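You operate a simulated robot arm through the tools that you are given. There is no shell and no other tool. Be economical: measure what you need, move in short steps, check, and stop when the job is done.

The job below is to be done with a simulated robot arm. You get a single attempt, and the scene is never put back.

TASK
Put things in order on the grey tile top. At the end: the pink tumbler stands where the brown paper ball stood; the white card stands on top of the blue pie dish; the tall clear glass is in the steel steamer basket; the brown paper ball stands where the tall clear glass stood; the small orange cup stands where the pink tumbler stood; whatever was shut is shut again. Leave all else as you found it, and nothing knocked over.

It is judged by the outcome, as a careful person would: the job done as asked, and still so three seconds after it is handed in. It fails if anything else is knocked over, pushed out of place, dropped, spilled or broken.

THE ROBOT
A 7-joint arm with a two-finger parallel gripper, fixed in place. Base frame: the origin is at the foot of the arm, x ahead of it, y to its left, z up; the work surface is at about z = 0. Units: mm, rad, N and s.
With the tool pointing down near the work surface it reaches from about 240 to 620 mm from the base axis. Its first joint turns from -1.152 to 1.152 rad. Payload 2.6 kg.
Tool frame: the origin (TCP) lies between the finger pads and is the grasp point; the fingertips stand 30 mm ahead of it; z points along the fingers, y is the line along which they close. The gripper opens to 94 mm. The fingers are 28 mm wide and 10 mm thick; the gripper's body (50 by 96 mm) begins 55 mm behind the TCP.
Orientation is that of the tool frame in the base frame, as a unit quaternion [x, y, z, w]. With the fingers straight down and closing along the base's y, the tool's x points along the base's -x, its y along +y and its z along -z.

THE INTERFACE
- The arm moves only by the tool step_arm. Its argument "deltas" is a list of rows, each a list of 7 numbers: the shift along the tool's x, y, z in mm, then the turn, a rotation vector about the tool's x, y, z in rad, then the finger opening in mm, from 0 to 94. In form: [[x, y, z, rx, ry, rz, grip], ...]. A call has 1 to 20 rows; each row is the pose to reach, as a shift and turn from the pose commanded when the call began, along the tool's axes at that moment. Rows are played at 5 a second. More than 50 mm and 0.15 rad between two rows, or a gripper value outside its range, and nothing of the call is played. A pose out of reach is approached as far as the arm can. The call stops where the force on the tool passes 40 N (or 10 N more than at its start, if that is more) or the arm is blocked; 0.2 s more then pass. Each finger travels about 72 mm/s and halts on what it meets, pressing with about 32 N; the grip force reading is that of the motor and also rises with nothing between the fingers. The clock runs only during rows and for 0.2 s after the last one: add rows that repeat a pose to give the fingers time. It gives the time, the measured TCP pose, the force on the tool (base axes), the opening and the grip force at its end, in the units of the frame above (readings bear some noise), with the torque about the TCP (base axes, N m) and any sound that the robot's microphone picked up, and new pictures: "show" is both (left out), scene, wrist or none.
- Cameras (640 x 400 px; columns grow to the right, rows downward): "scene" is fixed at [2.4, 417.4, 558.5]; the picture's right is [-0.96, -0.28, 0.00], its down [-0.18, 0.61, -0.77] and it looks along [0.21, -0.74, -0.64] (base axes); focal length 240 px, centre (320, 200). "wrist" rides on the gripper at [76, 14, -102] in the tool frame; the picture's right is [-0.18, 0.98, 0.00], its down [-0.75, -0.14, -0.64] and it looks along [-0.63, -0.12, 0.77] (tool axes); focal length 243 px, centre (320, 200). There is no depth. A picture from a camera that has moved, and an enlarged one, comes with that camera's place and axes in the base frame and with its lens.
- close_up(camera, box): a new picture of the part [left, top, right, bottom] of that camera's present view, enlarged. The clock stands still meanwhile.
- hand_in(): hands the job in; it is judged then, once.

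Work in short steps. Places have to be worked out from the pictures, the camera data and where the tool is seen: move nearer, look again, correct. Check each grasp and each placing, and mend what went wrong. You have 120 turns and 200 pictures in all, those below and enlarged ones among them. Open the gripper and draw the arm clear of the work before you hand the job in, unless the task says otherwise; then end with one line.

The tools are called as a command line: name --pt "numbers of a row" for each row, then --argument value for the rest, lists and objects as JSON in quotes. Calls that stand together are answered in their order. step_arm: Moves the arm, as the interface text tells. Its arguments: {"type":"object","properties":{"deltas":{"type":"array","items":{"type":"array","items":{"type":"number"}}},"show":{"type":"string","enum":["both","scene","wrist","none"]}},"required":["deltas"]} The other tools are called the same way: close_up (camera, box) takes an enlarged picture of a part of a camera's view; hand_in () hands the job in.

At the start:

```text
time_s: 0.0
ee_pos: [305.4, -230.1, 355.9]
tool_rot: [-0.001, 1.0, 0.001, 0.0]
ft_force: [-0.3, -0.4, -0.5]
moment: [0.03, 0.05, 0.0]
finger_gap: 94.1
grip_force: 0.1
```

scene: 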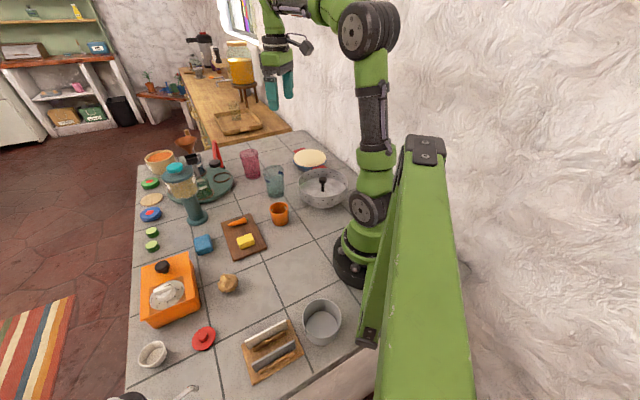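
wrist: 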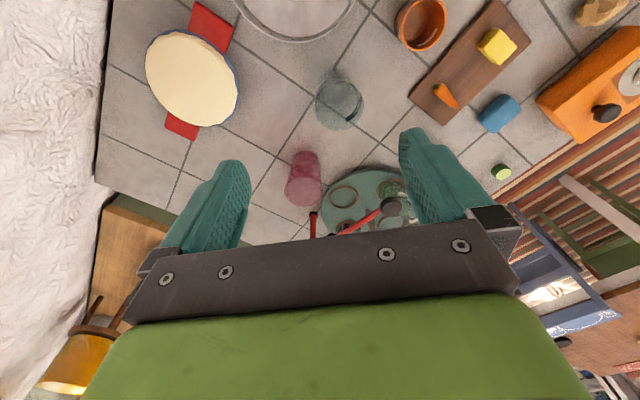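

The pictures show the tumbler, glass, steamer basket, orange cup, ball and dish. I'll enlarge parts of the scene to identify the rest.

close_up --camera "scene" --box '[130, 130, 370, 280]'

close_up --camera "scene" --box '[110, 250, 350, 400]'

close_up --camera "wrist" --box '[100, 0, 420, 240]'

```text
2.67 times, centred on (250, 205) of scene
camera zoom: at [2.4, 417.4, 558.5], right [-0.96, -0.28, 0.0], down [-0.18, 0.61, -0.77], along [0.21, -0.74, -0.64], focal length 641 px, centre (507, 187)
```

zoom: 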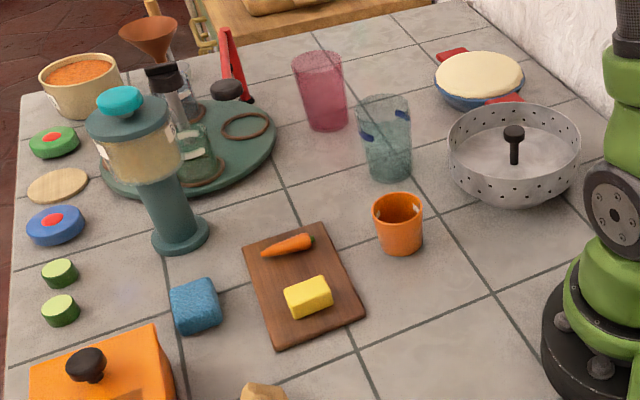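

```text
2.67 times, centred on (230, 325) of scene
camera zoom: at [2.4, 417.4, 558.5], right [-0.96, -0.28, 0.0], down [-0.18, 0.61, -0.77], along [0.21, -0.74, -0.64], focal length 641 px, centre (560, -133)
```

zoom: 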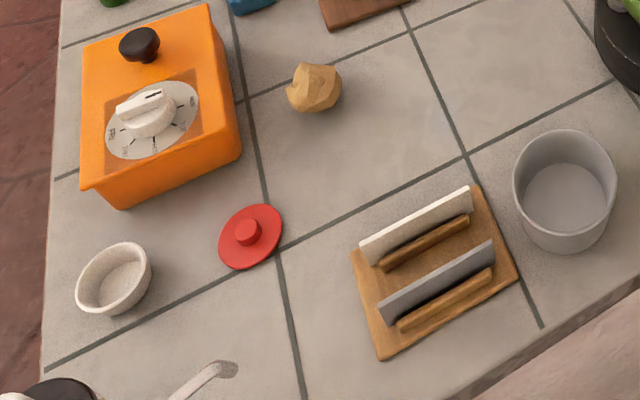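

```text
1.67 times, centred on (260, 120) of wrist
camera zoom: at [229.5, -215.9, 459.2], right [0.18, 0.98, 0.0], down [0.75, -0.14, 0.64], along [0.63, -0.12, -0.77], focal length 404 px, centre (420, 333)
```

zoom: 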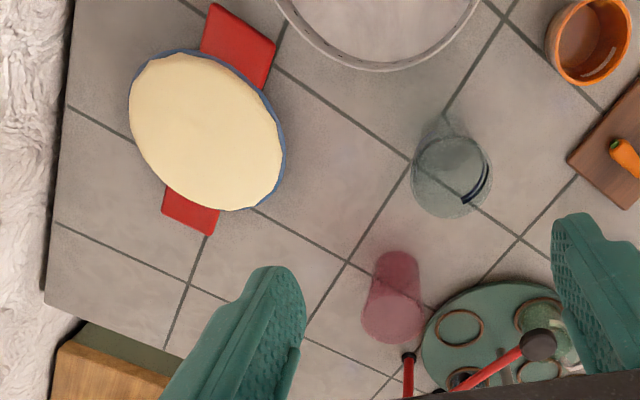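

I estimate from the scene camera: tumbler about (495,-302), glass (354,-218), steamer (180,-245), dish (291,-440), cup (284,-93), ball (307,168), card (158,258). I turn the wrist to look into the steamer, to check for a lid.

step_arm --pt "11 4 0 0 0 0.143 94" --pt "22 8 0 0 0 0.286 94" --pt "33 12 0 0 0 0.429 94" --pt "44 16 0 0 0 0.572 94" --pt "55 20 0 0 0 0.715 94" --pt "66 24 0 0 0 0.858 94" --pt "77 28 0 0 0 1.0 94" --pt "88 32 0 0 0 1.143 94" --pt "99 36 0 0 0 1.286 94" --pt "107 38 0 0 0 1.429 94" --pt "115 40 0 0 0 1.571 94" --pt "115 40 0 0 0 1.571 94" --show "wrist"

```text
time_s: 2.6
ee_pos: [188.7, -192.4, 355.4]
tool_rot: [0.708, 0.706, 0.0, 0.0]
ft_force: [0.3, -0.1, 0.1]
moment: [0.0, -0.02, 0.01]
finger_gap: 93.8
grip_force: 0.1
camera wrist: at [204.2, -114.6, 459.7], right [0.98, -0.19, 0.0], down [-0.14, -0.75, 0.64], along [-0.12, -0.63, -0.77], focal length 243 px, centre (320, 200)
```

wrist: 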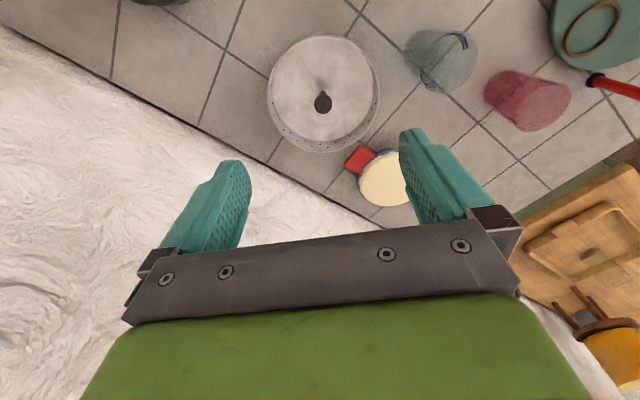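

close_up --camera "wrist" --box '[240, 10, 480, 160]'

close_up --camera "scene" --box '[256, 130, 376, 220]'

```text
2.67 times, centred on (360, 85) of wrist
camera zoom: at [204.2, -114.6, 459.7], right [0.98, -0.19, 0.0], down [-0.14, -0.75, 0.64], along [-0.12, -0.63, -0.77], focal length 647 px, centre (213, 507)
```

zoom: 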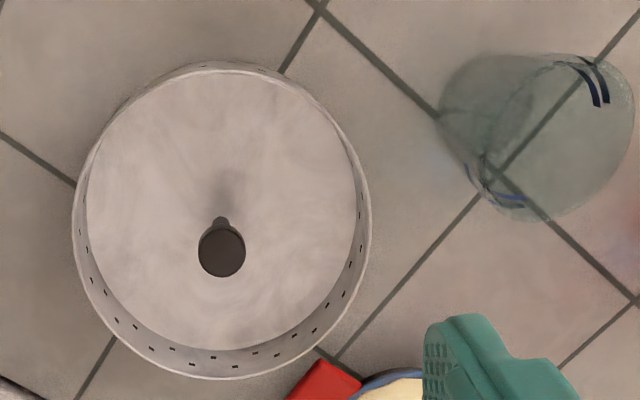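

```text
4.44 times, centred on (316, 175) of scene
camera zoom: at [2.4, 417.4, 558.5], right [-0.96, -0.28, 0.0], down [-0.18, 0.61, -0.77], along [0.21, -0.74, -0.64], focal length 1069 px, centre (338, 311)
```

zoom: 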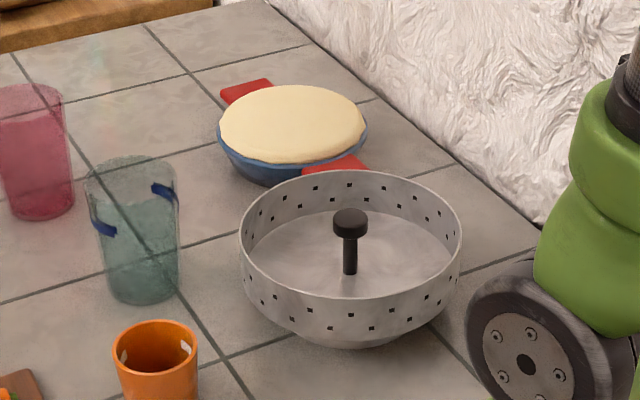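

The basket is open, with only a centre post and knob, so it has no lid. I move above the glass for a closer look, keeping this yaw (fingers close along x).

step_arm --pt "-6 40 20 0 0 0 94" --pt "-13 82 45 0 0 0 94" --pt "-20 125 70 0 0 0 94" --pt "-26 165 95 0 0 0 94" --pt "-26 165 95 0 0 0 94" --show "both"

```text
refused: row 3 steps farther than a row can; nothing moved
```

The step was a bit too long, so I use finer rows.

step_arm --pt "-5 33 19 0 0 0 94" --pt "-10 66 38 0 0 0 94" --pt "-15 99 57 0 0 0 94" --pt "-20 132 76 0 0 0 94" --pt "-26 165 95 0 0 0 94" --pt "-26 165 95 0 0 0 94" --show "both"

```text
time_s: 4.0
ee_pos: [354.8, -215.2, 261.3]
tool_rot: [0.707, 0.707, 0.0, 0.0]
ft_force: [1.2, -0.2, 0.0]
moment: [0.0, 0.0, 0.01]
finger_gap: 94.1
grip_force: 0.0
camera wrist: at [369.8, -139.1, 364.0], right [0.98, -0.18, 0.0], down [-0.14, -0.75, 0.64], along [-0.12, -0.63, -0.77], focal length 243 px, centre (320, 200)
```

scene: 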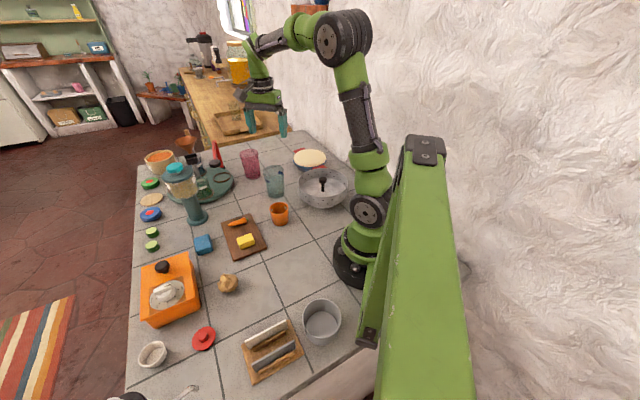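
wrist: 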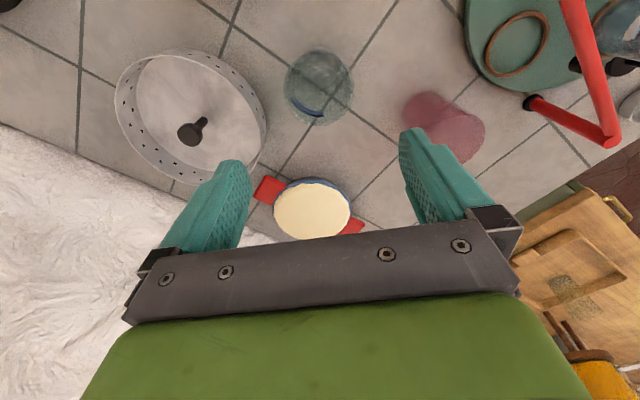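

close_up --camera "wrist" --box '[240, 30, 400, 130]'

close_up --camera "wrist" --box '[90, 30, 290, 210]'

```text
4.00 times, centred on (320, 80) of wrist
camera zoom: at [369.8, -139.1, 364.0], right [0.98, -0.18, 0.0], down [-0.14, -0.75, 0.64], along [-0.12, -0.63, -0.77], focal length 970 px, centre (320, 680)
```

zoom: 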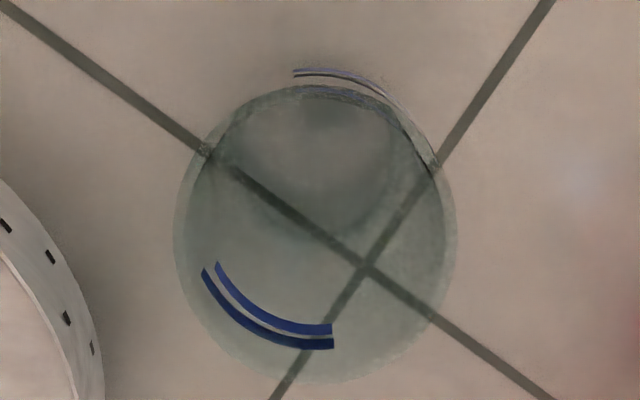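

```text
2.22 times, centred on (190, 120) of wrist
camera zoom: at [369.8, -139.1, 364.0], right [0.98, -0.18, 0.0], down [-0.14, -0.75, 0.64], along [-0.12, -0.63, -0.77], focal length 539 px, centre (609, 378)
```

zoom: 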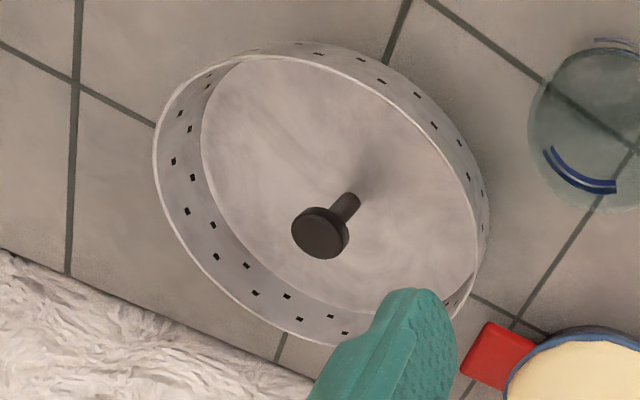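

The glass is about at (354.5, -211), with its rim at z≈108 and about 72 mm across. The basket centre is about (189,-237), R≈83, floor z≈40, knob top ≈82. I descend around the glass and close.

step_arm --pt "5 0 40 0 0 0 94" --pt "5 0 80 0 0 0 94" --pt "5 0 110 0 0 0 94" --pt "5 0 140 0 0 0 94" --pt "5 0 160 0 0 0 94" --pt "5 0 180 0 0 0 94" --pt "5 0 180 0 0 0 94" --show "both"

```text
time_s: 5.6
ee_pos: [355.8, -209.2, 81.4]
tool_rot: [0.707, 0.707, -0.001, 0.0]
ft_force: [-0.7, 1.1, 0.7]
moment: [-0.02, 0.0, -0.01]
finger_gap: 94.1
grip_force: 0.2
camera wrist: at [370.5, -133.7, 184.2], right [0.98, -0.18, 0.0], down [-0.14, -0.75, 0.64], along [-0.12, -0.63, -0.77], focal length 243 px, centre (320, 200)
```

scene: 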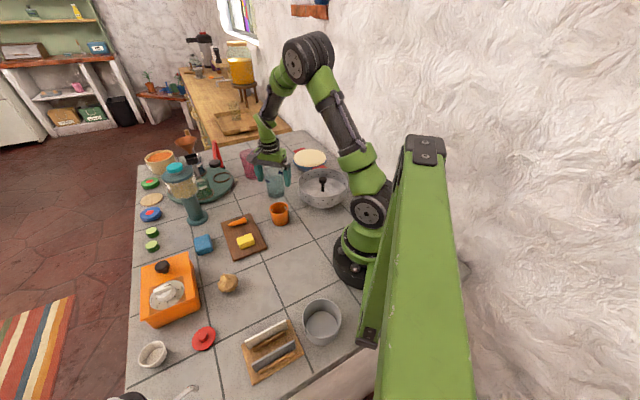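
wrist: 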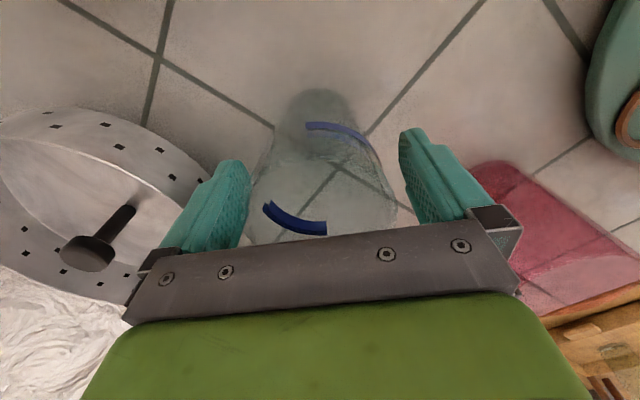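

The glass sits centred between the fingers. I close.

step_arm --pt "0 0 0 0 0 0 80" --pt "0 0 0 0 0 0 60" --pt "0 0 0 0 0 0 50" --pt "0 0 0 0 0 0 50" --show "wrist"

```text
time_s: 6.6
ee_pos: [354.7, -209.9, 80.8]
tool_rot: [0.707, 0.707, 0.0, 0.0]
ft_force: [-0.1, 0.2, 0.3]
moment: [-0.01, -0.01, 0.03]
finger_gap: 73.9
grip_force: 31.9
camera wrist: at [370.6, -133.7, 184.4], right [0.98, -0.18, 0.0], down [-0.14, -0.75, 0.64], along [-0.12, -0.63, -0.77], focal length 243 px, centre (320, 200)
```

wrist: 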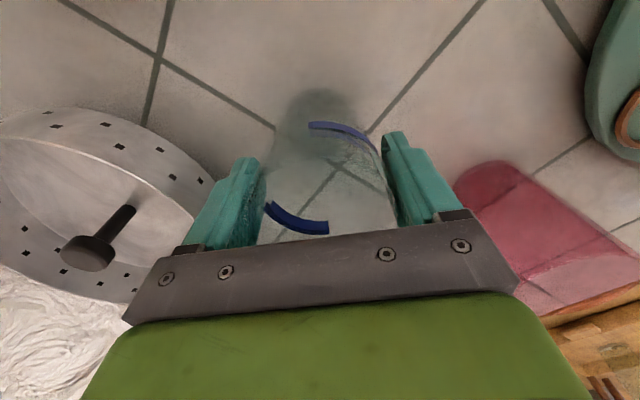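

The grip is firm (gap 73.9, 32 N). I lift, then look before carrying.

step_arm --pt "0 0 -20 0 0 0 50" --pt "0 0 -50 0 0 0 50" --pt "0 0 -90 0 0 0 50" --pt "0 0 -130 0 0 0 50" --pt "-15 -35 -130 0 0 0 50" --pt "-30 -70 -130 0 0 0 50" --pt "-45 -105 -130 0 0 0 50" --pt "-60 -140 -130 0 0 0 50" --pt "-75 -166 -130 0 0 0 50" --pt "-75 -166 -130 0 0 0 50" --show "both"

```text
time_s: 8.8
ee_pos: [187.9, -285.4, 210.5]
tool_rot: [0.707, 0.707, 0.0, 0.0]
ft_force: [0.5, 0.0, -2.4]
moment: [-0.01, 0.0, 0.03]
finger_gap: 73.9
grip_force: 32.5
camera wrist: at [204.2, -209.6, 313.6], right [0.98, -0.18, 0.0], down [-0.14, -0.75, 0.64], along [-0.12, -0.63, -0.77], focal length 243 px, centre (320, 200)
```

scene: 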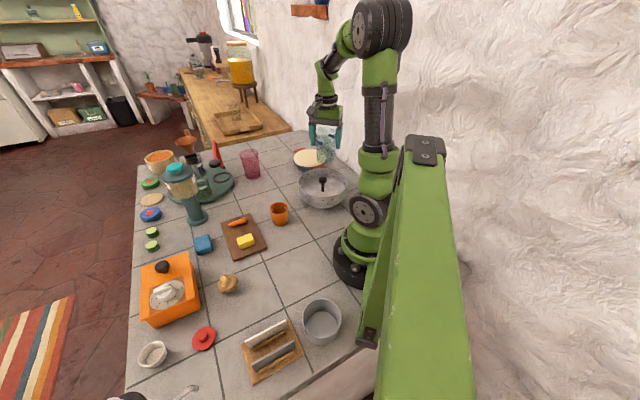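
wrist: 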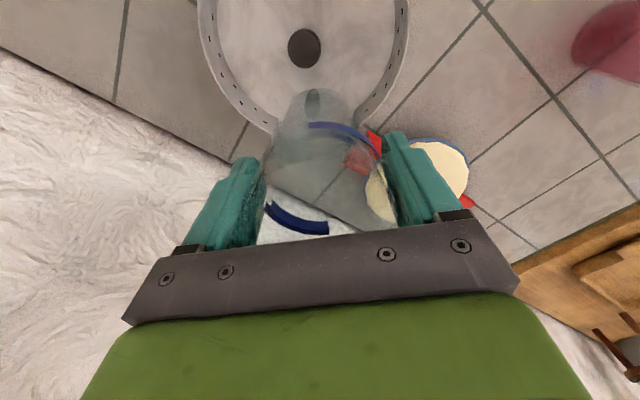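

close_up --camera "wrist" --box '[190, 0, 430, 150]'

close_up --camera "scene" --box '[276, 115, 376, 215]'

```text
2.67 times, centred on (310, 75) of wrist
camera zoom: at [204.2, -209.6, 313.6], right [0.98, -0.18, 0.0], down [-0.14, -0.75, 0.64], along [-0.12, -0.63, -0.77], focal length 647 px, centre (347, 533)
```

zoom: 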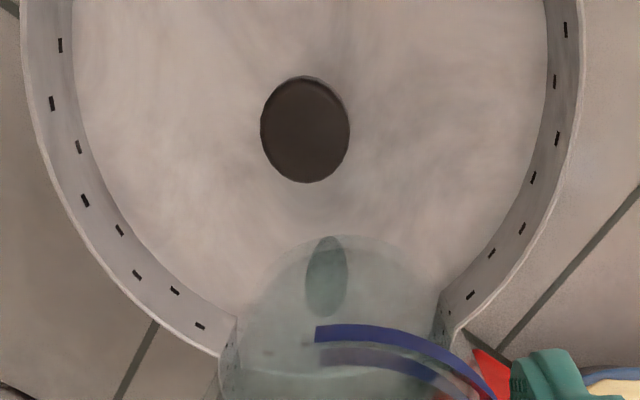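

```text
4.00 times, centred on (326, 165) of scene
camera zoom: at [2.4, 417.4, 558.5], right [-0.96, -0.28, 0.0], down [-0.18, 0.61, -0.77], along [0.21, -0.74, -0.64], focal length 962 px, centre (296, 340)
```

zoom: 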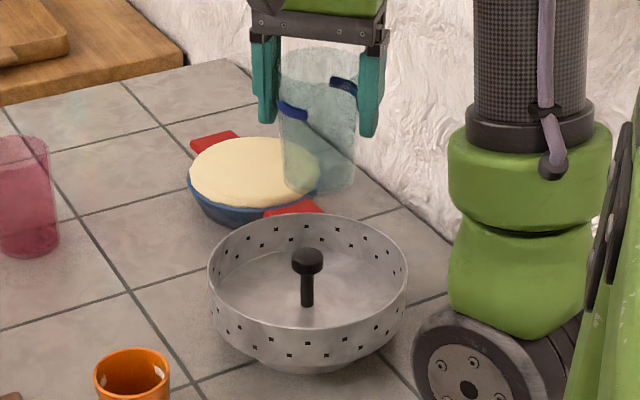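

The knob measures at about (186,-239) and the basket centre at about (185,-239). I shift slightly and lower partway to look at the clearances.

step_arm --pt "-1 -2.5 15 0 0 0 50" --pt "-1 -2.5 30 0 0 0 50" --pt "-1 -2.5 45 0 0 0 50" --pt "-1 -2.5 45 0 0 0 50" --show "none"

close_up --camera "wrist" --box '[190, 0, 430, 150]'

close_up --camera "scene" --box '[276, 125, 376, 225]'

```text
time_s: 9.8
ee_pos: [186.0, -287.8, 165.3]
tool_rot: [0.707, 0.707, 0.0, 0.0]
ft_force: [-0.1, -0.9, -1.8]
moment: [-0.01, -0.02, -0.02]
finger_gap: 74.0
grip_force: 32.4
```

```text
2.67 times, centred on (310, 75) of wrist
camera zoom: at [201.0, -210.3, 268.8], right [0.98, -0.18, 0.0], down [-0.14, -0.75, 0.64], along [-0.12, -0.63, -0.77], focal length 647 px, centre (347, 533)
```

zoom: 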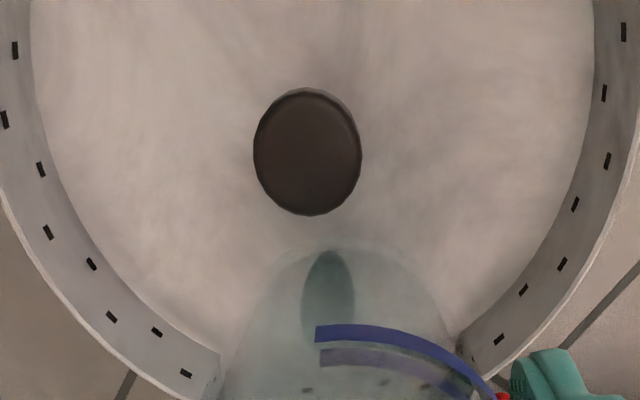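

```text
4.00 times, centred on (326, 175) of scene
camera zoom: at [2.4, 417.4, 558.5], right [-0.96, -0.28, 0.0], down [-0.18, 0.61, -0.77], along [0.21, -0.74, -0.64], focal length 962 px, centre (296, 300)
```

zoom: 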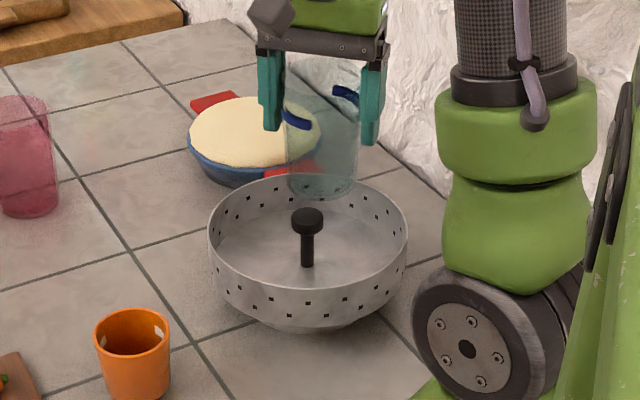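

The knob's edge is at y≈-253 and the glass base front at y≈-261, which leaves a little room. I shift 1.5 mm toward the knob and lower in small steps.

step_arm --pt "1.5 0 8 0 0 0 50" --pt "1.5 0 16 0 0 0 50" --pt "1.5 0 24 0 0 0 50" --pt "1.5 0 30 0 0 0 50" --pt "1.5 0 30 0 0 0 50" --show "none"

close_up --camera "wrist" --box '[190, 0, 430, 150]'

close_up --camera "scene" --box '[276, 125, 376, 225]'

```text
time_s: 11.0
ee_pos: [185.3, -285.9, 135.1]
tool_rot: [0.708, 0.707, 0.0, 0.0]
ft_force: [0.7, -0.9, -2.2]
moment: [-0.01, -0.04, -0.06]
finger_gap: 74.0
grip_force: 31.7
```

```text
2.67 times, centred on (310, 75) of wrist
camera zoom: at [201.2, -209.3, 238.6], right [0.98, -0.18, 0.0], down [-0.14, -0.75, 0.64], along [-0.12, -0.63, -0.77], focal length 647 px, centre (347, 533)
```

zoom: 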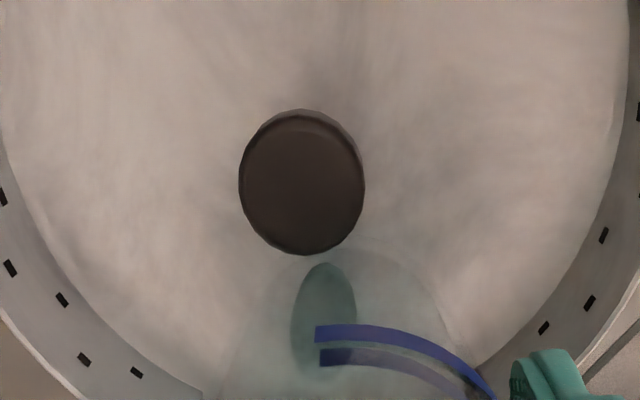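

```text
4.00 times, centred on (326, 175) of scene
camera zoom: at [2.4, 417.4, 558.5], right [-0.96, -0.28, 0.0], down [-0.18, 0.61, -0.77], along [0.21, -0.74, -0.64], focal length 962 px, centre (296, 300)
```

zoom: 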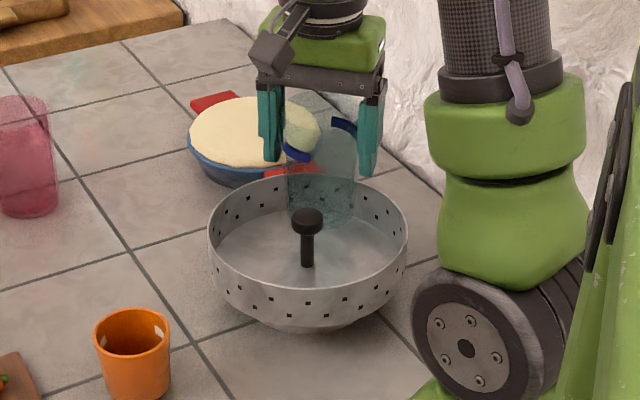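

No contact so far and the glass is inside the rim. I continue down with readings.

step_arm --pt "0 0 4 0 0 0 50" --pt "0 0 8 0 0 0 50" --pt "0 0 10 0 0 0 50" --pt "0 0 10 0 0 0 50" --show "none"

```text
time_s: 12.0
ee_pos: [186.6, -286.3, 125.3]
tool_rot: [0.707, 0.707, 0.0, 0.0]
ft_force: [0.6, 0.3, -1.8]
moment: [-0.04, 0.02, 0.01]
finger_gap: 74.0
grip_force: 32.0
```

Still free; I go down a little at a time.

step_arm --pt "0 0 2 0 0 0 50" --pt "0 0 4 0 0 0 50" --pt "0 0 4 0 0 0 50" --show "none"

close_up --camera "scene" --box '[276, 125, 376, 225]'

```text
time_s: 12.8
ee_pos: [185.4, -285.2, 122.6]
tool_rot: [0.707, 0.708, 0.0, 0.0]
ft_force: [0.9, -0.3, -1.4]
moment: [-0.03, -0.02, -0.01]
finger_gap: 73.9
grip_force: 32.2
```

```text
4.00 times, centred on (326, 175) of scene
camera zoom: at [2.4, 417.4, 558.5], right [-0.96, -0.28, 0.0], down [-0.18, 0.61, -0.77], along [0.21, -0.74, -0.64], focal length 962 px, centre (296, 300)
```

zoom: 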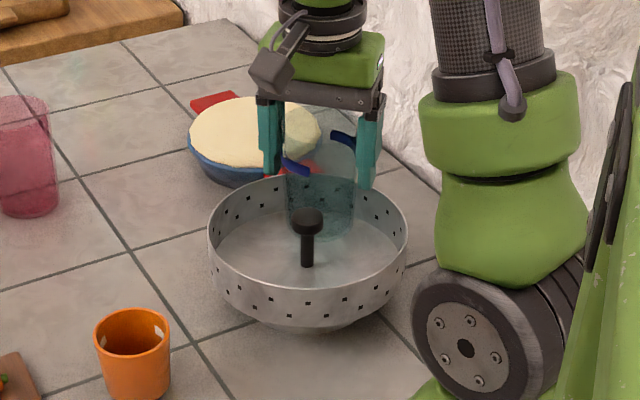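

step_arm --pt "0 0 1.5 0 0 0 50" --pt "0 0 3 0 0 0 50" --pt "0 0 4.5 0 0 0 50" --pt "0 0 4.5 0 0 0 50" --show "none"

```text
time_s: 13.8
ee_pos: [185.1, -285.4, 116.5]
tool_rot: [0.707, 0.707, 0.001, 0.0]
ft_force: [0.0, -0.1, -2.3]
moment: [0.01, 0.01, 0.01]
finger_gap: 74.0
grip_force: 32.1
```

Floor is not reached yet; I continue.

step_arm --pt "0 0 1.5 0 0 0 50" --pt "0 0 3 0 0 0 50" --pt "0 0 4.5 0 0 0 50" --pt "0 0 4.5 0 0 0 50" --show "wrist"

close_up --camera "scene" --box '[276, 125, 376, 225]'

```text
time_s: 14.8
ee_pos: [186.6, -285.9, 113.1]
tool_rot: [0.708, 0.706, 0.0, 0.0]
ft_force: [-3.1, 3.6, 7.3]
moment: [0.21, 0.01, 0.07]
finger_gap: 73.7
grip_force: 32.1
camera wrist: at [201.6, -209.7, 216.3], right [0.98, -0.18, 0.0], down [-0.14, -0.75, 0.64], along [-0.12, -0.63, -0.77], focal length 243 px, centre (320, 200)
```

wrist: 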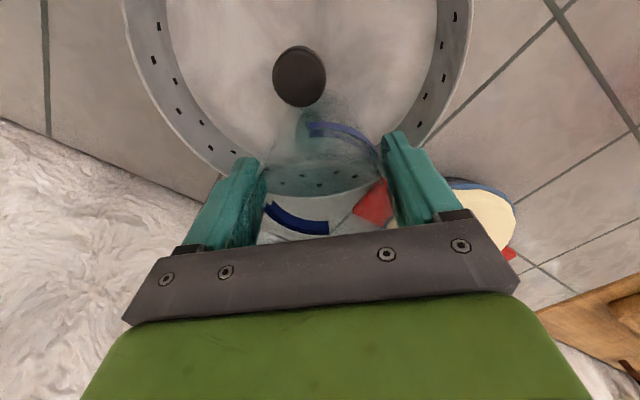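

```text
4.00 times, centred on (326, 175) of scene
camera zoom: at [2.4, 417.4, 558.5], right [-0.96, -0.28, 0.0], down [-0.18, 0.61, -0.77], along [0.21, -0.74, -0.64], focal length 962 px, centre (296, 300)
```

zoom: 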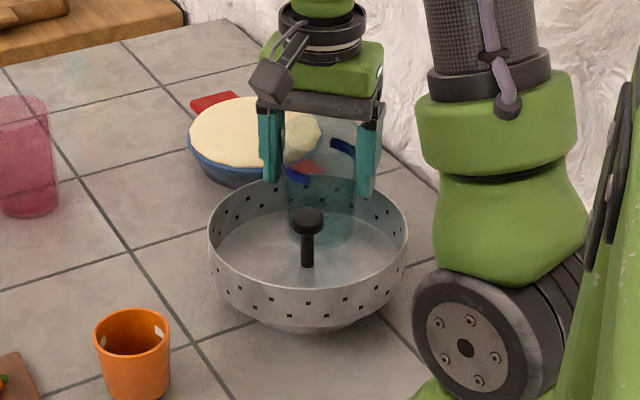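

I feel contact with a slight push toward +y, so the back edge may touch the wall curve. I rise 2 mm, shift 1.5 mm toward the knob, and lower again.

step_arm --pt "0 0 -2 0 0 0 50" --pt "1.5 0 -2 0 0 0 50" --pt "1.5 0 0 0 0 0 50" --pt "1.5 0 1 0 0 0 50" --pt "1.5 0 1 0 0 0 50" --show "none"

```text
time_s: 16.0
ee_pos: [186.6, -285.5, 112.1]
tool_rot: [0.707, 0.707, 0.0, 0.001]
ft_force: [-7.4, 2.3, 23.3]
moment: [0.24, -0.02, -0.02]
finger_gap: 74.0
grip_force: 32.1
```

About 23 N of upward force means it is firmly on the floor. I ease up a millimetre and open slightly (to 82) so the fingers stay clear of the rim.

step_arm --pt "0 0 -1 0 0 0 50" --pt "0 0 -1 0 0 0 72" --pt "0 0 -1 0 0 0 78" --pt "0 0 -1 0 0 0 82" --pt "0 0 -1 0 0 0 82" --show "wrist"

close_up --camera "scene" --box '[276, 125, 376, 225]'

```text
time_s: 17.2
ee_pos: [185.2, -284.0, 114.0]
tool_rot: [0.707, 0.707, 0.0, 0.0]
ft_force: [0.0, -0.1, -0.1]
moment: [0.0, -0.01, -0.01]
finger_gap: 82.0
grip_force: 0.1
camera wrist: at [202.0, -208.5, 216.4], right [0.98, -0.18, 0.0], down [-0.14, -0.75, 0.64], along [-0.12, -0.63, -0.77], focal length 243 px, centre (320, 200)
```

wrist: 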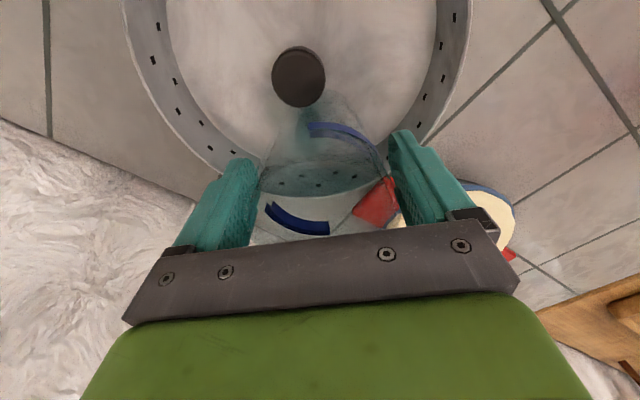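

```text
4.00 times, centred on (326, 175) of scene
camera zoom: at [2.4, 417.4, 558.5], right [-0.96, -0.28, 0.0], down [-0.18, 0.61, -0.77], along [0.21, -0.74, -0.64], focal length 962 px, centre (296, 300)
```

zoom: 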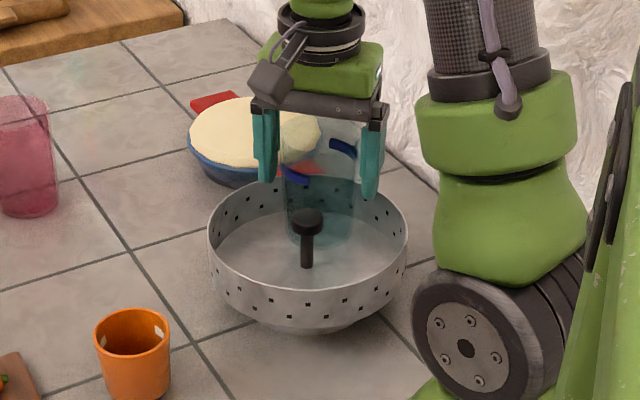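

The glass is released and standing. I rise straight up.

step_arm --pt "0 0 -20 0 0 0 82" --pt "0 0 -50 0 0 0 82" --pt "0 0 -90 0 0 0 82" --pt "0 0 -130 0 0 0 94" --pt "0 0 -170 0 0 0 94" --pt "30 30 -190 0 0 0 94" --pt "60 60 -190 0 0 0 94" --show "both"

close_up --camera "scene" --box '[276, 125, 376, 225]'

```text
time_s: 18.8
ee_pos: [245.7, -224.6, 301.9]
tool_rot: [0.707, 0.707, 0.0, 0.0]
ft_force: [0.9, -0.5, -0.2]
moment: [-0.02, 0.0, 0.01]
finger_gap: 94.0
grip_force: 0.1
camera wrist: at [262.7, -147.7, 405.3], right [0.98, -0.18, 0.0], down [-0.14, -0.75, 0.64], along [-0.12, -0.63, -0.77], focal length 243 px, centre (320, 200)
```

scene: 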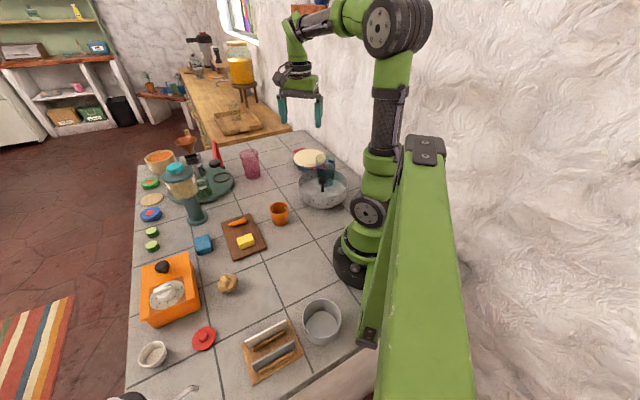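
wrist: 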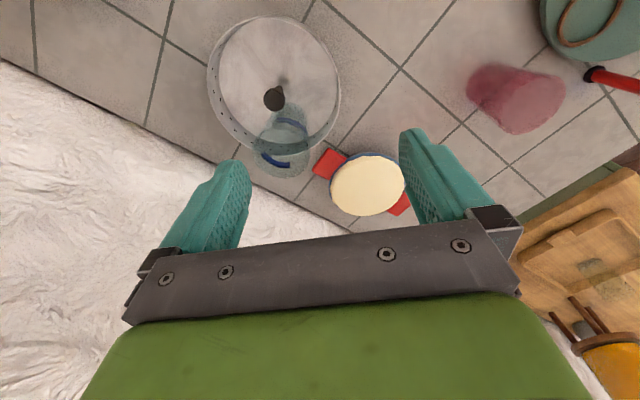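

```text
4.00 times, centred on (326, 175) of scene
camera zoom: at [2.4, 417.4, 558.5], right [-0.96, -0.28, 0.0], down [-0.18, 0.61, -0.77], along [0.21, -0.74, -0.64], focal length 962 px, centre (296, 300)
```

zoom: 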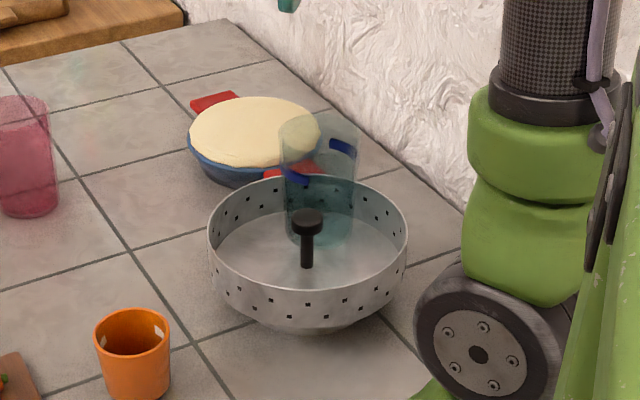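

The glass stands upright in the basket. Next I fly over the brown ball, turning the wrist back.

step_arm --pt "34 5 0 0 0 -0.143 94" --pt "68 10 0 0 0 -0.286 94" --pt "102 15 0 0 0 -0.429 94" --pt "136 20 0 0 0 -0.571 94" --pt "170 25 0 0 0 -0.714 94" --pt "204 30 10 0 0 -0.857 94" --pt "238 35 20 0 0 -1.0 94" --pt "272 40 30 0 0 -1.143 94" --pt "306 45 40 0 0 -1.286 94" --pt "340 50 50 0 0 -1.428 94" --pt "374 56 60 0 0 -1.571 94" --pt "393 62 80 0 0 -1.571 94" --pt "393 62 80 0 0 -1.571 94" --show "both"

```text
time_s: 21.6
ee_pos: [308.7, 169.1, 225.0]
tool_rot: [-0.001, 1.0, 0.001, -0.001]
ft_force: [0.1, -0.3, 0.0]
moment: [0.01, 0.02, 0.0]
finger_gap: 94.0
grip_force: 0.1
camera wrist: at [233.6, 182.8, 327.2], right [0.18, 0.98, 0.0], down [0.75, -0.14, 0.64], along [0.63, -0.12, -0.77], focal length 243 px, centre (320, 200)
```

scene: 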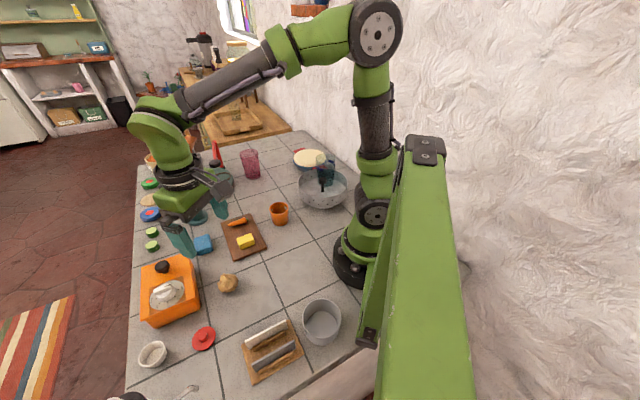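
wrist: 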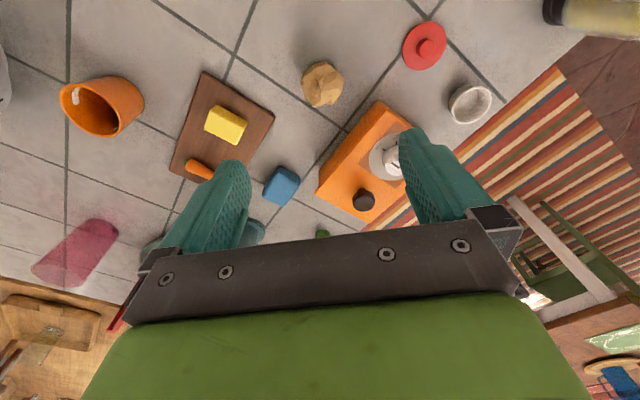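

The ball is at about (312,170) and about 50 mm across. I descend with TCP at z≈35 (tips 5 mm above the tile).

step_arm --pt "-3 1 45 0 0 0 94" --pt "-3 1 90 0 0 0 94" --pt "-3 1 130 0 0 0 94" --pt "-3 1 150 0 0 0 94" --pt "-3 1 150 0 0 0 94" --show "wrist"

```text
time_s: 22.8
ee_pos: [311.2, 167.5, 73.1]
tool_rot: [0.0, 1.0, 0.0, 0.001]
ft_force: [-0.3, -0.7, -0.1]
moment: [0.01, 0.0, -0.01]
finger_gap: 94.3
grip_force: 0.0
camera wrist: at [237.4, 182.6, 175.6], right [0.18, 0.98, 0.0], down [0.75, -0.14, 0.64], along [0.63, -0.12, -0.77], focal length 243 px, centre (320, 200)
```

wrist: 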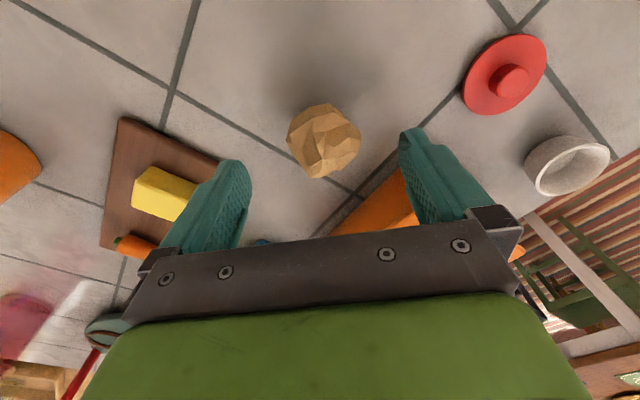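

The ball is at (311,171). I make the final descent with a small y shift, then close.

step_arm --pt "0 2 20 0 0 0 94" --pt "0 2 37 0 0 0 94" --pt "0 2 37 0 0 0 94" --pt "0 2 37 0 0 0 75" --pt "0 2 37 0 0 0 55" --pt "0 2 37 0 0 0 35" --pt "0 2 37 0 0 0 30" --pt "0 2 37 0 0 0 30" --show "wrist"

```text
time_s: 24.6
ee_pos: [312.2, 171.3, 37.2]
tool_rot: [-0.001, 1.0, 0.0, 0.001]
ft_force: [0.0, -0.3, 0.3]
moment: [0.01, 0.0, 0.01]
finger_gap: 65.1
grip_force: 32.0
camera wrist: at [236.9, 185.7, 140.3], right [0.18, 0.98, 0.0], down [0.75, -0.14, 0.64], along [0.63, -0.12, -0.77], focal length 243 px, centre (320, 200)
```

wrist: 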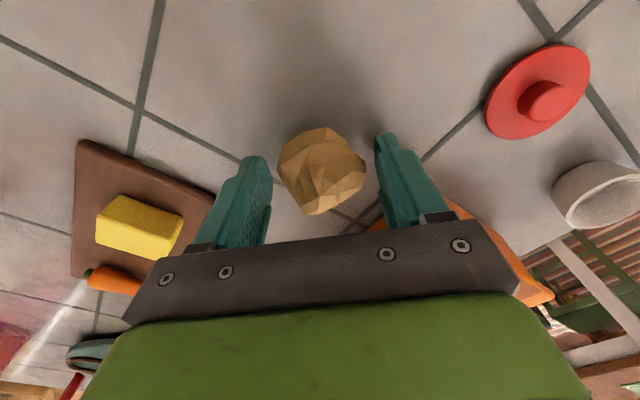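

close_up --camera "wrist" --box '[230, 110, 430, 235]'

close_up --camera "scene" --box '[180, 230, 280, 310]'

```text
3.20 times, centred on (330, 172) of wrist
camera zoom: at [236.9, 185.7, 140.3], right [0.18, 0.98, 0.0], down [0.75, -0.14, 0.64], along [0.63, -0.12, -0.77], focal length 776 px, centre (288, 288)
```

zoom: 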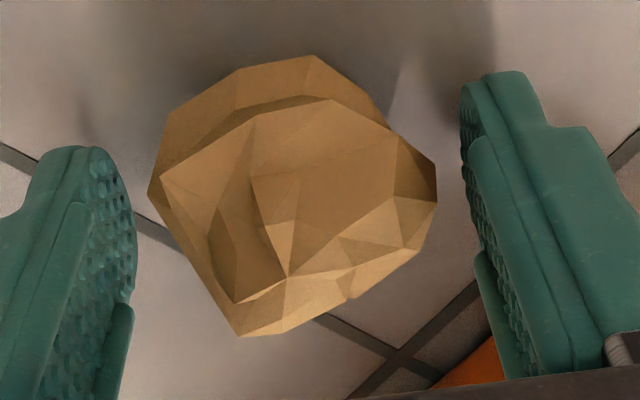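

```text
5.00 times, centred on (230, 270) of scene
camera zoom: at [2.4, 417.4, 558.5], right [-0.96, -0.28, 0.0], down [-0.18, 0.61, -0.77], along [0.21, -0.74, -0.64], focal length 1203 px, centre (770, -150)
```

zoom: 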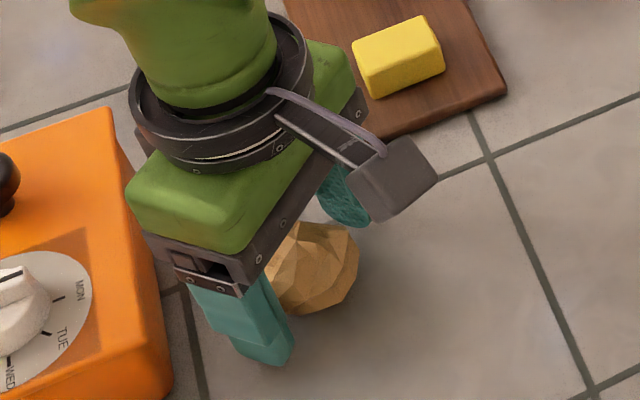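

The fingers show a gap to the ball. I give them more time to close.

step_arm --pt "0 0 0 0 0 0 30" --pt "0 0 0 0 0 0 30" --pt "0 0 0 0 0 0 30" --show "wrist"

```text
time_s: 25.4
ee_pos: [311.6, 170.9, 37.0]
tool_rot: [-0.001, 1.0, 0.0, -0.001]
ft_force: [0.3, -1.4, 0.3]
moment: [0.02, -0.02, 0.01]
finger_gap: 65.0
grip_force: 32.2
camera wrist: at [236.9, 185.7, 140.3], right [0.18, 0.98, 0.0], down [0.75, -0.14, 0.64], along [0.63, -0.12, -0.77], focal length 243 px, centre (320, 200)
```

wrist: 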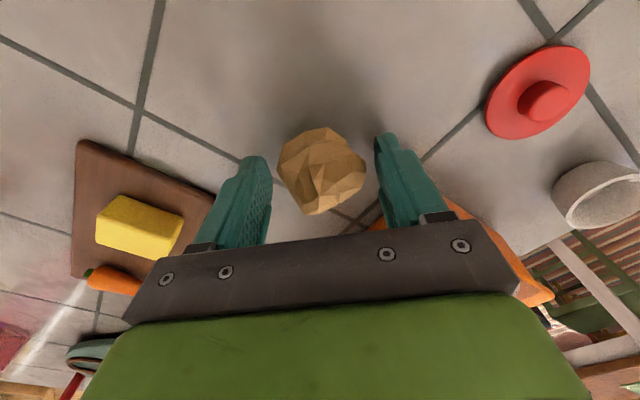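

The fingers stay at 65 mm with full force, so something holds them, likely the ball's effective size. I lift 25 mm to test.

step_arm --pt "0 0 -10 0 0 0 30" --pt "0 0 -25 0 0 0 30" --pt "0 0 -25 0 0 0 30" --show "both"

```text
time_s: 26.2
ee_pos: [310.3, 171.3, 61.7]
tool_rot: [-0.001, 1.0, 0.0, -0.001]
ft_force: [0.7, -0.1, -0.2]
moment: [0.01, 0.04, 0.02]
finger_gap: 65.2
grip_force: 31.9
camera wrist: at [235.2, 185.5, 164.8], right [0.18, 0.98, 0.0], down [0.75, -0.14, 0.64], along [0.63, -0.12, -0.77], focal length 243 px, centre (320, 200)
```

scene: 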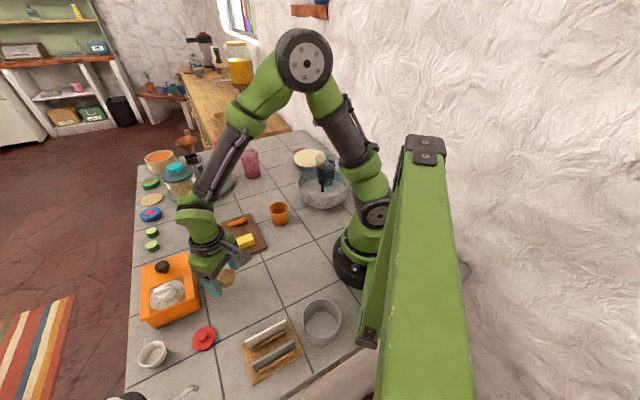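
wrist: 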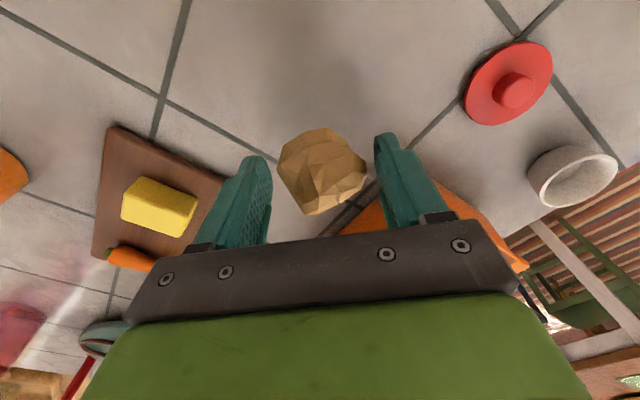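

The ball rises with the gripper. I carry it high over to the glass's old spot (355,-210).

step_arm --pt "0 0 -45 0 0 0 30" --pt "0 0 -90 0 0 0 30" --pt "0 0 -130 0 0 0 30" --pt "-5 -42 -140 0 0 0 30" --pt "-10 -84 -140 0 0 0 30" --pt "-15 -126 -140 0 0 0 30" --pt "-20 -168 -140 0 0 0 30" --pt "-25 -210 -140 0 0 0 30" --pt "-30 -252 -140 0 0 0 30" --pt "-35 -294 -140 0 0 0 30" --pt "-40 -336 -140 0 0 0 30" --pt "-44 -381 -130 0 0 0 30" --pt "-44 -381 -90 0 0 0 30" --pt "-44 -381 -50 0 0 0 30" --pt "-44 -381 -50 0 0 0 30" --show "both"

```text
time_s: 29.4
ee_pos: [355.9, -210.2, 109.2]
tool_rot: [0.0, 1.0, -0.001, 0.001]
ft_force: [-0.5, 0.4, -0.2]
moment: [-0.03, 0.0, 0.01]
finger_gap: 64.8
grip_force: 32.1
camera wrist: at [280.5, -195.6, 212.7], right [0.18, 0.98, 0.0], down [0.75, -0.14, 0.64], along [0.63, -0.12, -0.77], focal length 243 px, centre (320, 200)
```

scene: 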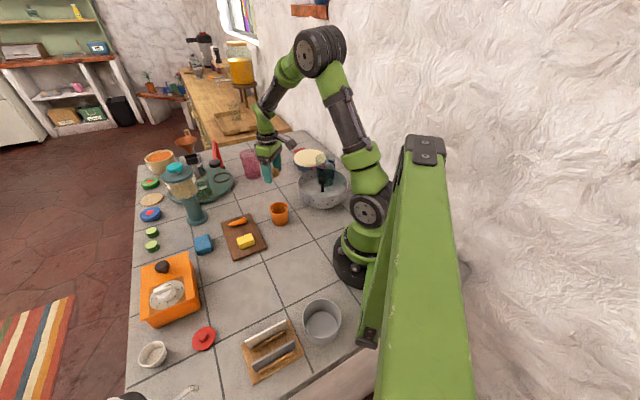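
wrist: 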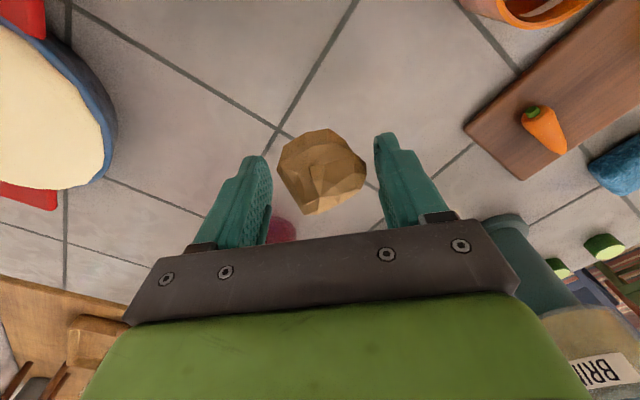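

I lower it to the grasp height (75 mm down) and release gently.

step_arm --pt "0 0 30 0 0 0 30" --pt "0 0 55 0 0 0 30" --pt "0 0 68 0 0 0 30" --pt "0 0 73 0 0 0 30" --pt "0 0 74.5 0 0 0 30" --pt "0 0 74.5 0 0 0 30" --show "wrist"

```text
time_s: 30.8
ee_pos: [355.6, -209.7, 37.4]
tool_rot: [0.001, 1.0, -0.001, 0.001]
ft_force: [-1.9, 0.8, 15.4]
moment: [0.06, 0.15, 0.06]
finger_gap: 64.8
grip_force: 32.0
camera wrist: at [280.2, -195.6, 139.7], right [0.18, 0.98, 0.0], down [0.75, -0.14, 0.64], along [0.63, -0.12, -0.77], focal length 243 px, centre (320, 200)
```

wrist: 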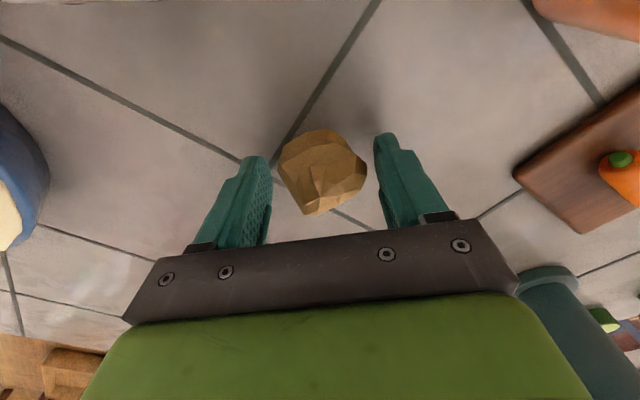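

It touches with about 15 N. I release and rise.

step_arm --pt "0 0 -0.5 0 0 0 50" --pt "0 0 -0.5 0 0 0 70" --pt "0 0 -0.5 0 0 0 80" --pt "0 0 -0.5 0 0 0 90" --pt "0 0 -0.5 0 0 0 90" --pt "0 0 -30 0 0 0 90" --pt "0 0 -70 0 0 0 90" --pt "0 0 -115 0 0 0 94" --pt "0 0 -160 0 0 0 94" --pt "0 0 -160 0 0 0 94" --show "both"

```text
time_s: 33.0
ee_pos: [354.6, -206.9, 196.3]
tool_rot: [0.0, 1.0, 0.0, -0.001]
ft_force: [-0.4, 0.6, 0.9]
moment: [0.01, -0.01, 0.02]
finger_gap: 94.2
grip_force: 0.1
camera wrist: at [279.4, -193.5, 299.5], right [0.18, 0.98, 0.0], down [0.75, -0.14, 0.64], along [0.63, -0.12, -0.77], focal length 243 px, centre (320, 200)
```

scene: 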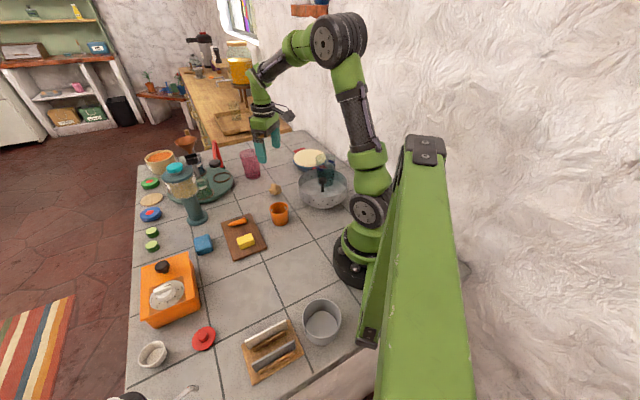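
wrist: 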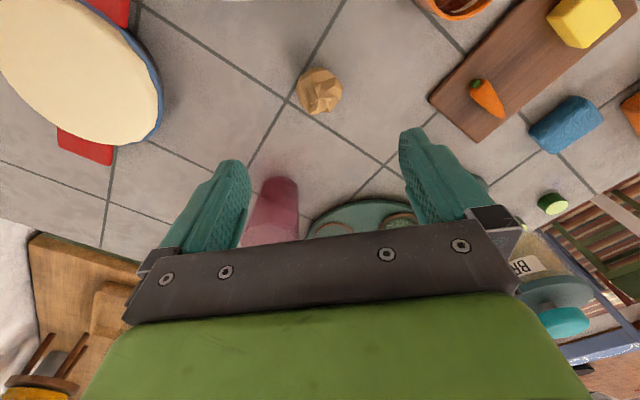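

The ball is at (357,-210), as wanted. I move toward the tumbler and look.

step_arm --pt "-30 -20 -15 0 0 0 94" --pt "-60 -40 -30 0 0 0 94" --pt "-90 -60 -40 0 0 0 94" --pt "-110 -85 -40 0 0 0 94" --pt "-110 -85 -40 0 0 0 94" --show "wrist"

close_up --camera "scene" --box '[180, 125, 300, 215]'

```text
time_s: 34.2
ee_pos: [465.2, -293.3, 236.3]
tool_rot: [0.001, 1.0, 0.001, -0.001]
ft_force: [-0.7, -0.2, 0.2]
moment: [-0.03, 0.02, 0.03]
finger_gap: 93.8
grip_force: 0.2
camera wrist: at [390.9, -279.7, 340.4], right [0.18, 0.98, 0.0], down [0.75, -0.14, 0.64], along [0.63, -0.12, -0.77], focal length 243 px, centre (320, 200)
```

wrist: 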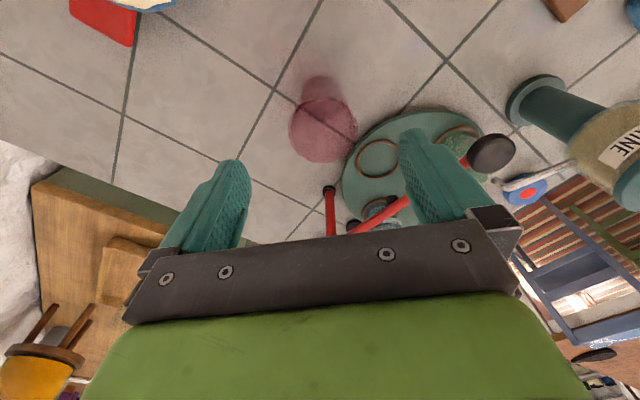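

```text
4.44 times, centred on (240, 170) of scene
camera zoom: at [2.4, 417.4, 558.5], right [-0.96, -0.28, 0.0], down [-0.18, 0.61, -0.77], along [0.21, -0.74, -0.64], focal length 1069 px, centre (676, 333)
```

zoom: 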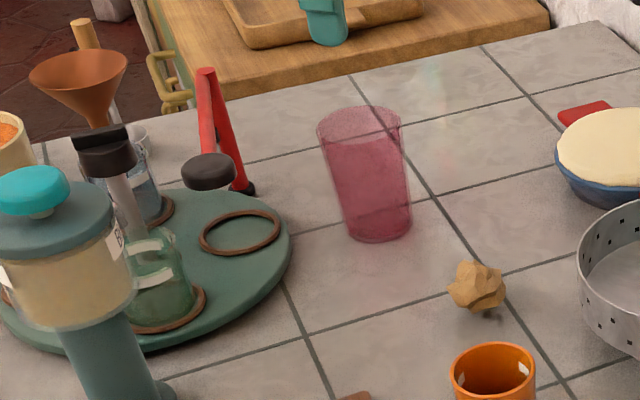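

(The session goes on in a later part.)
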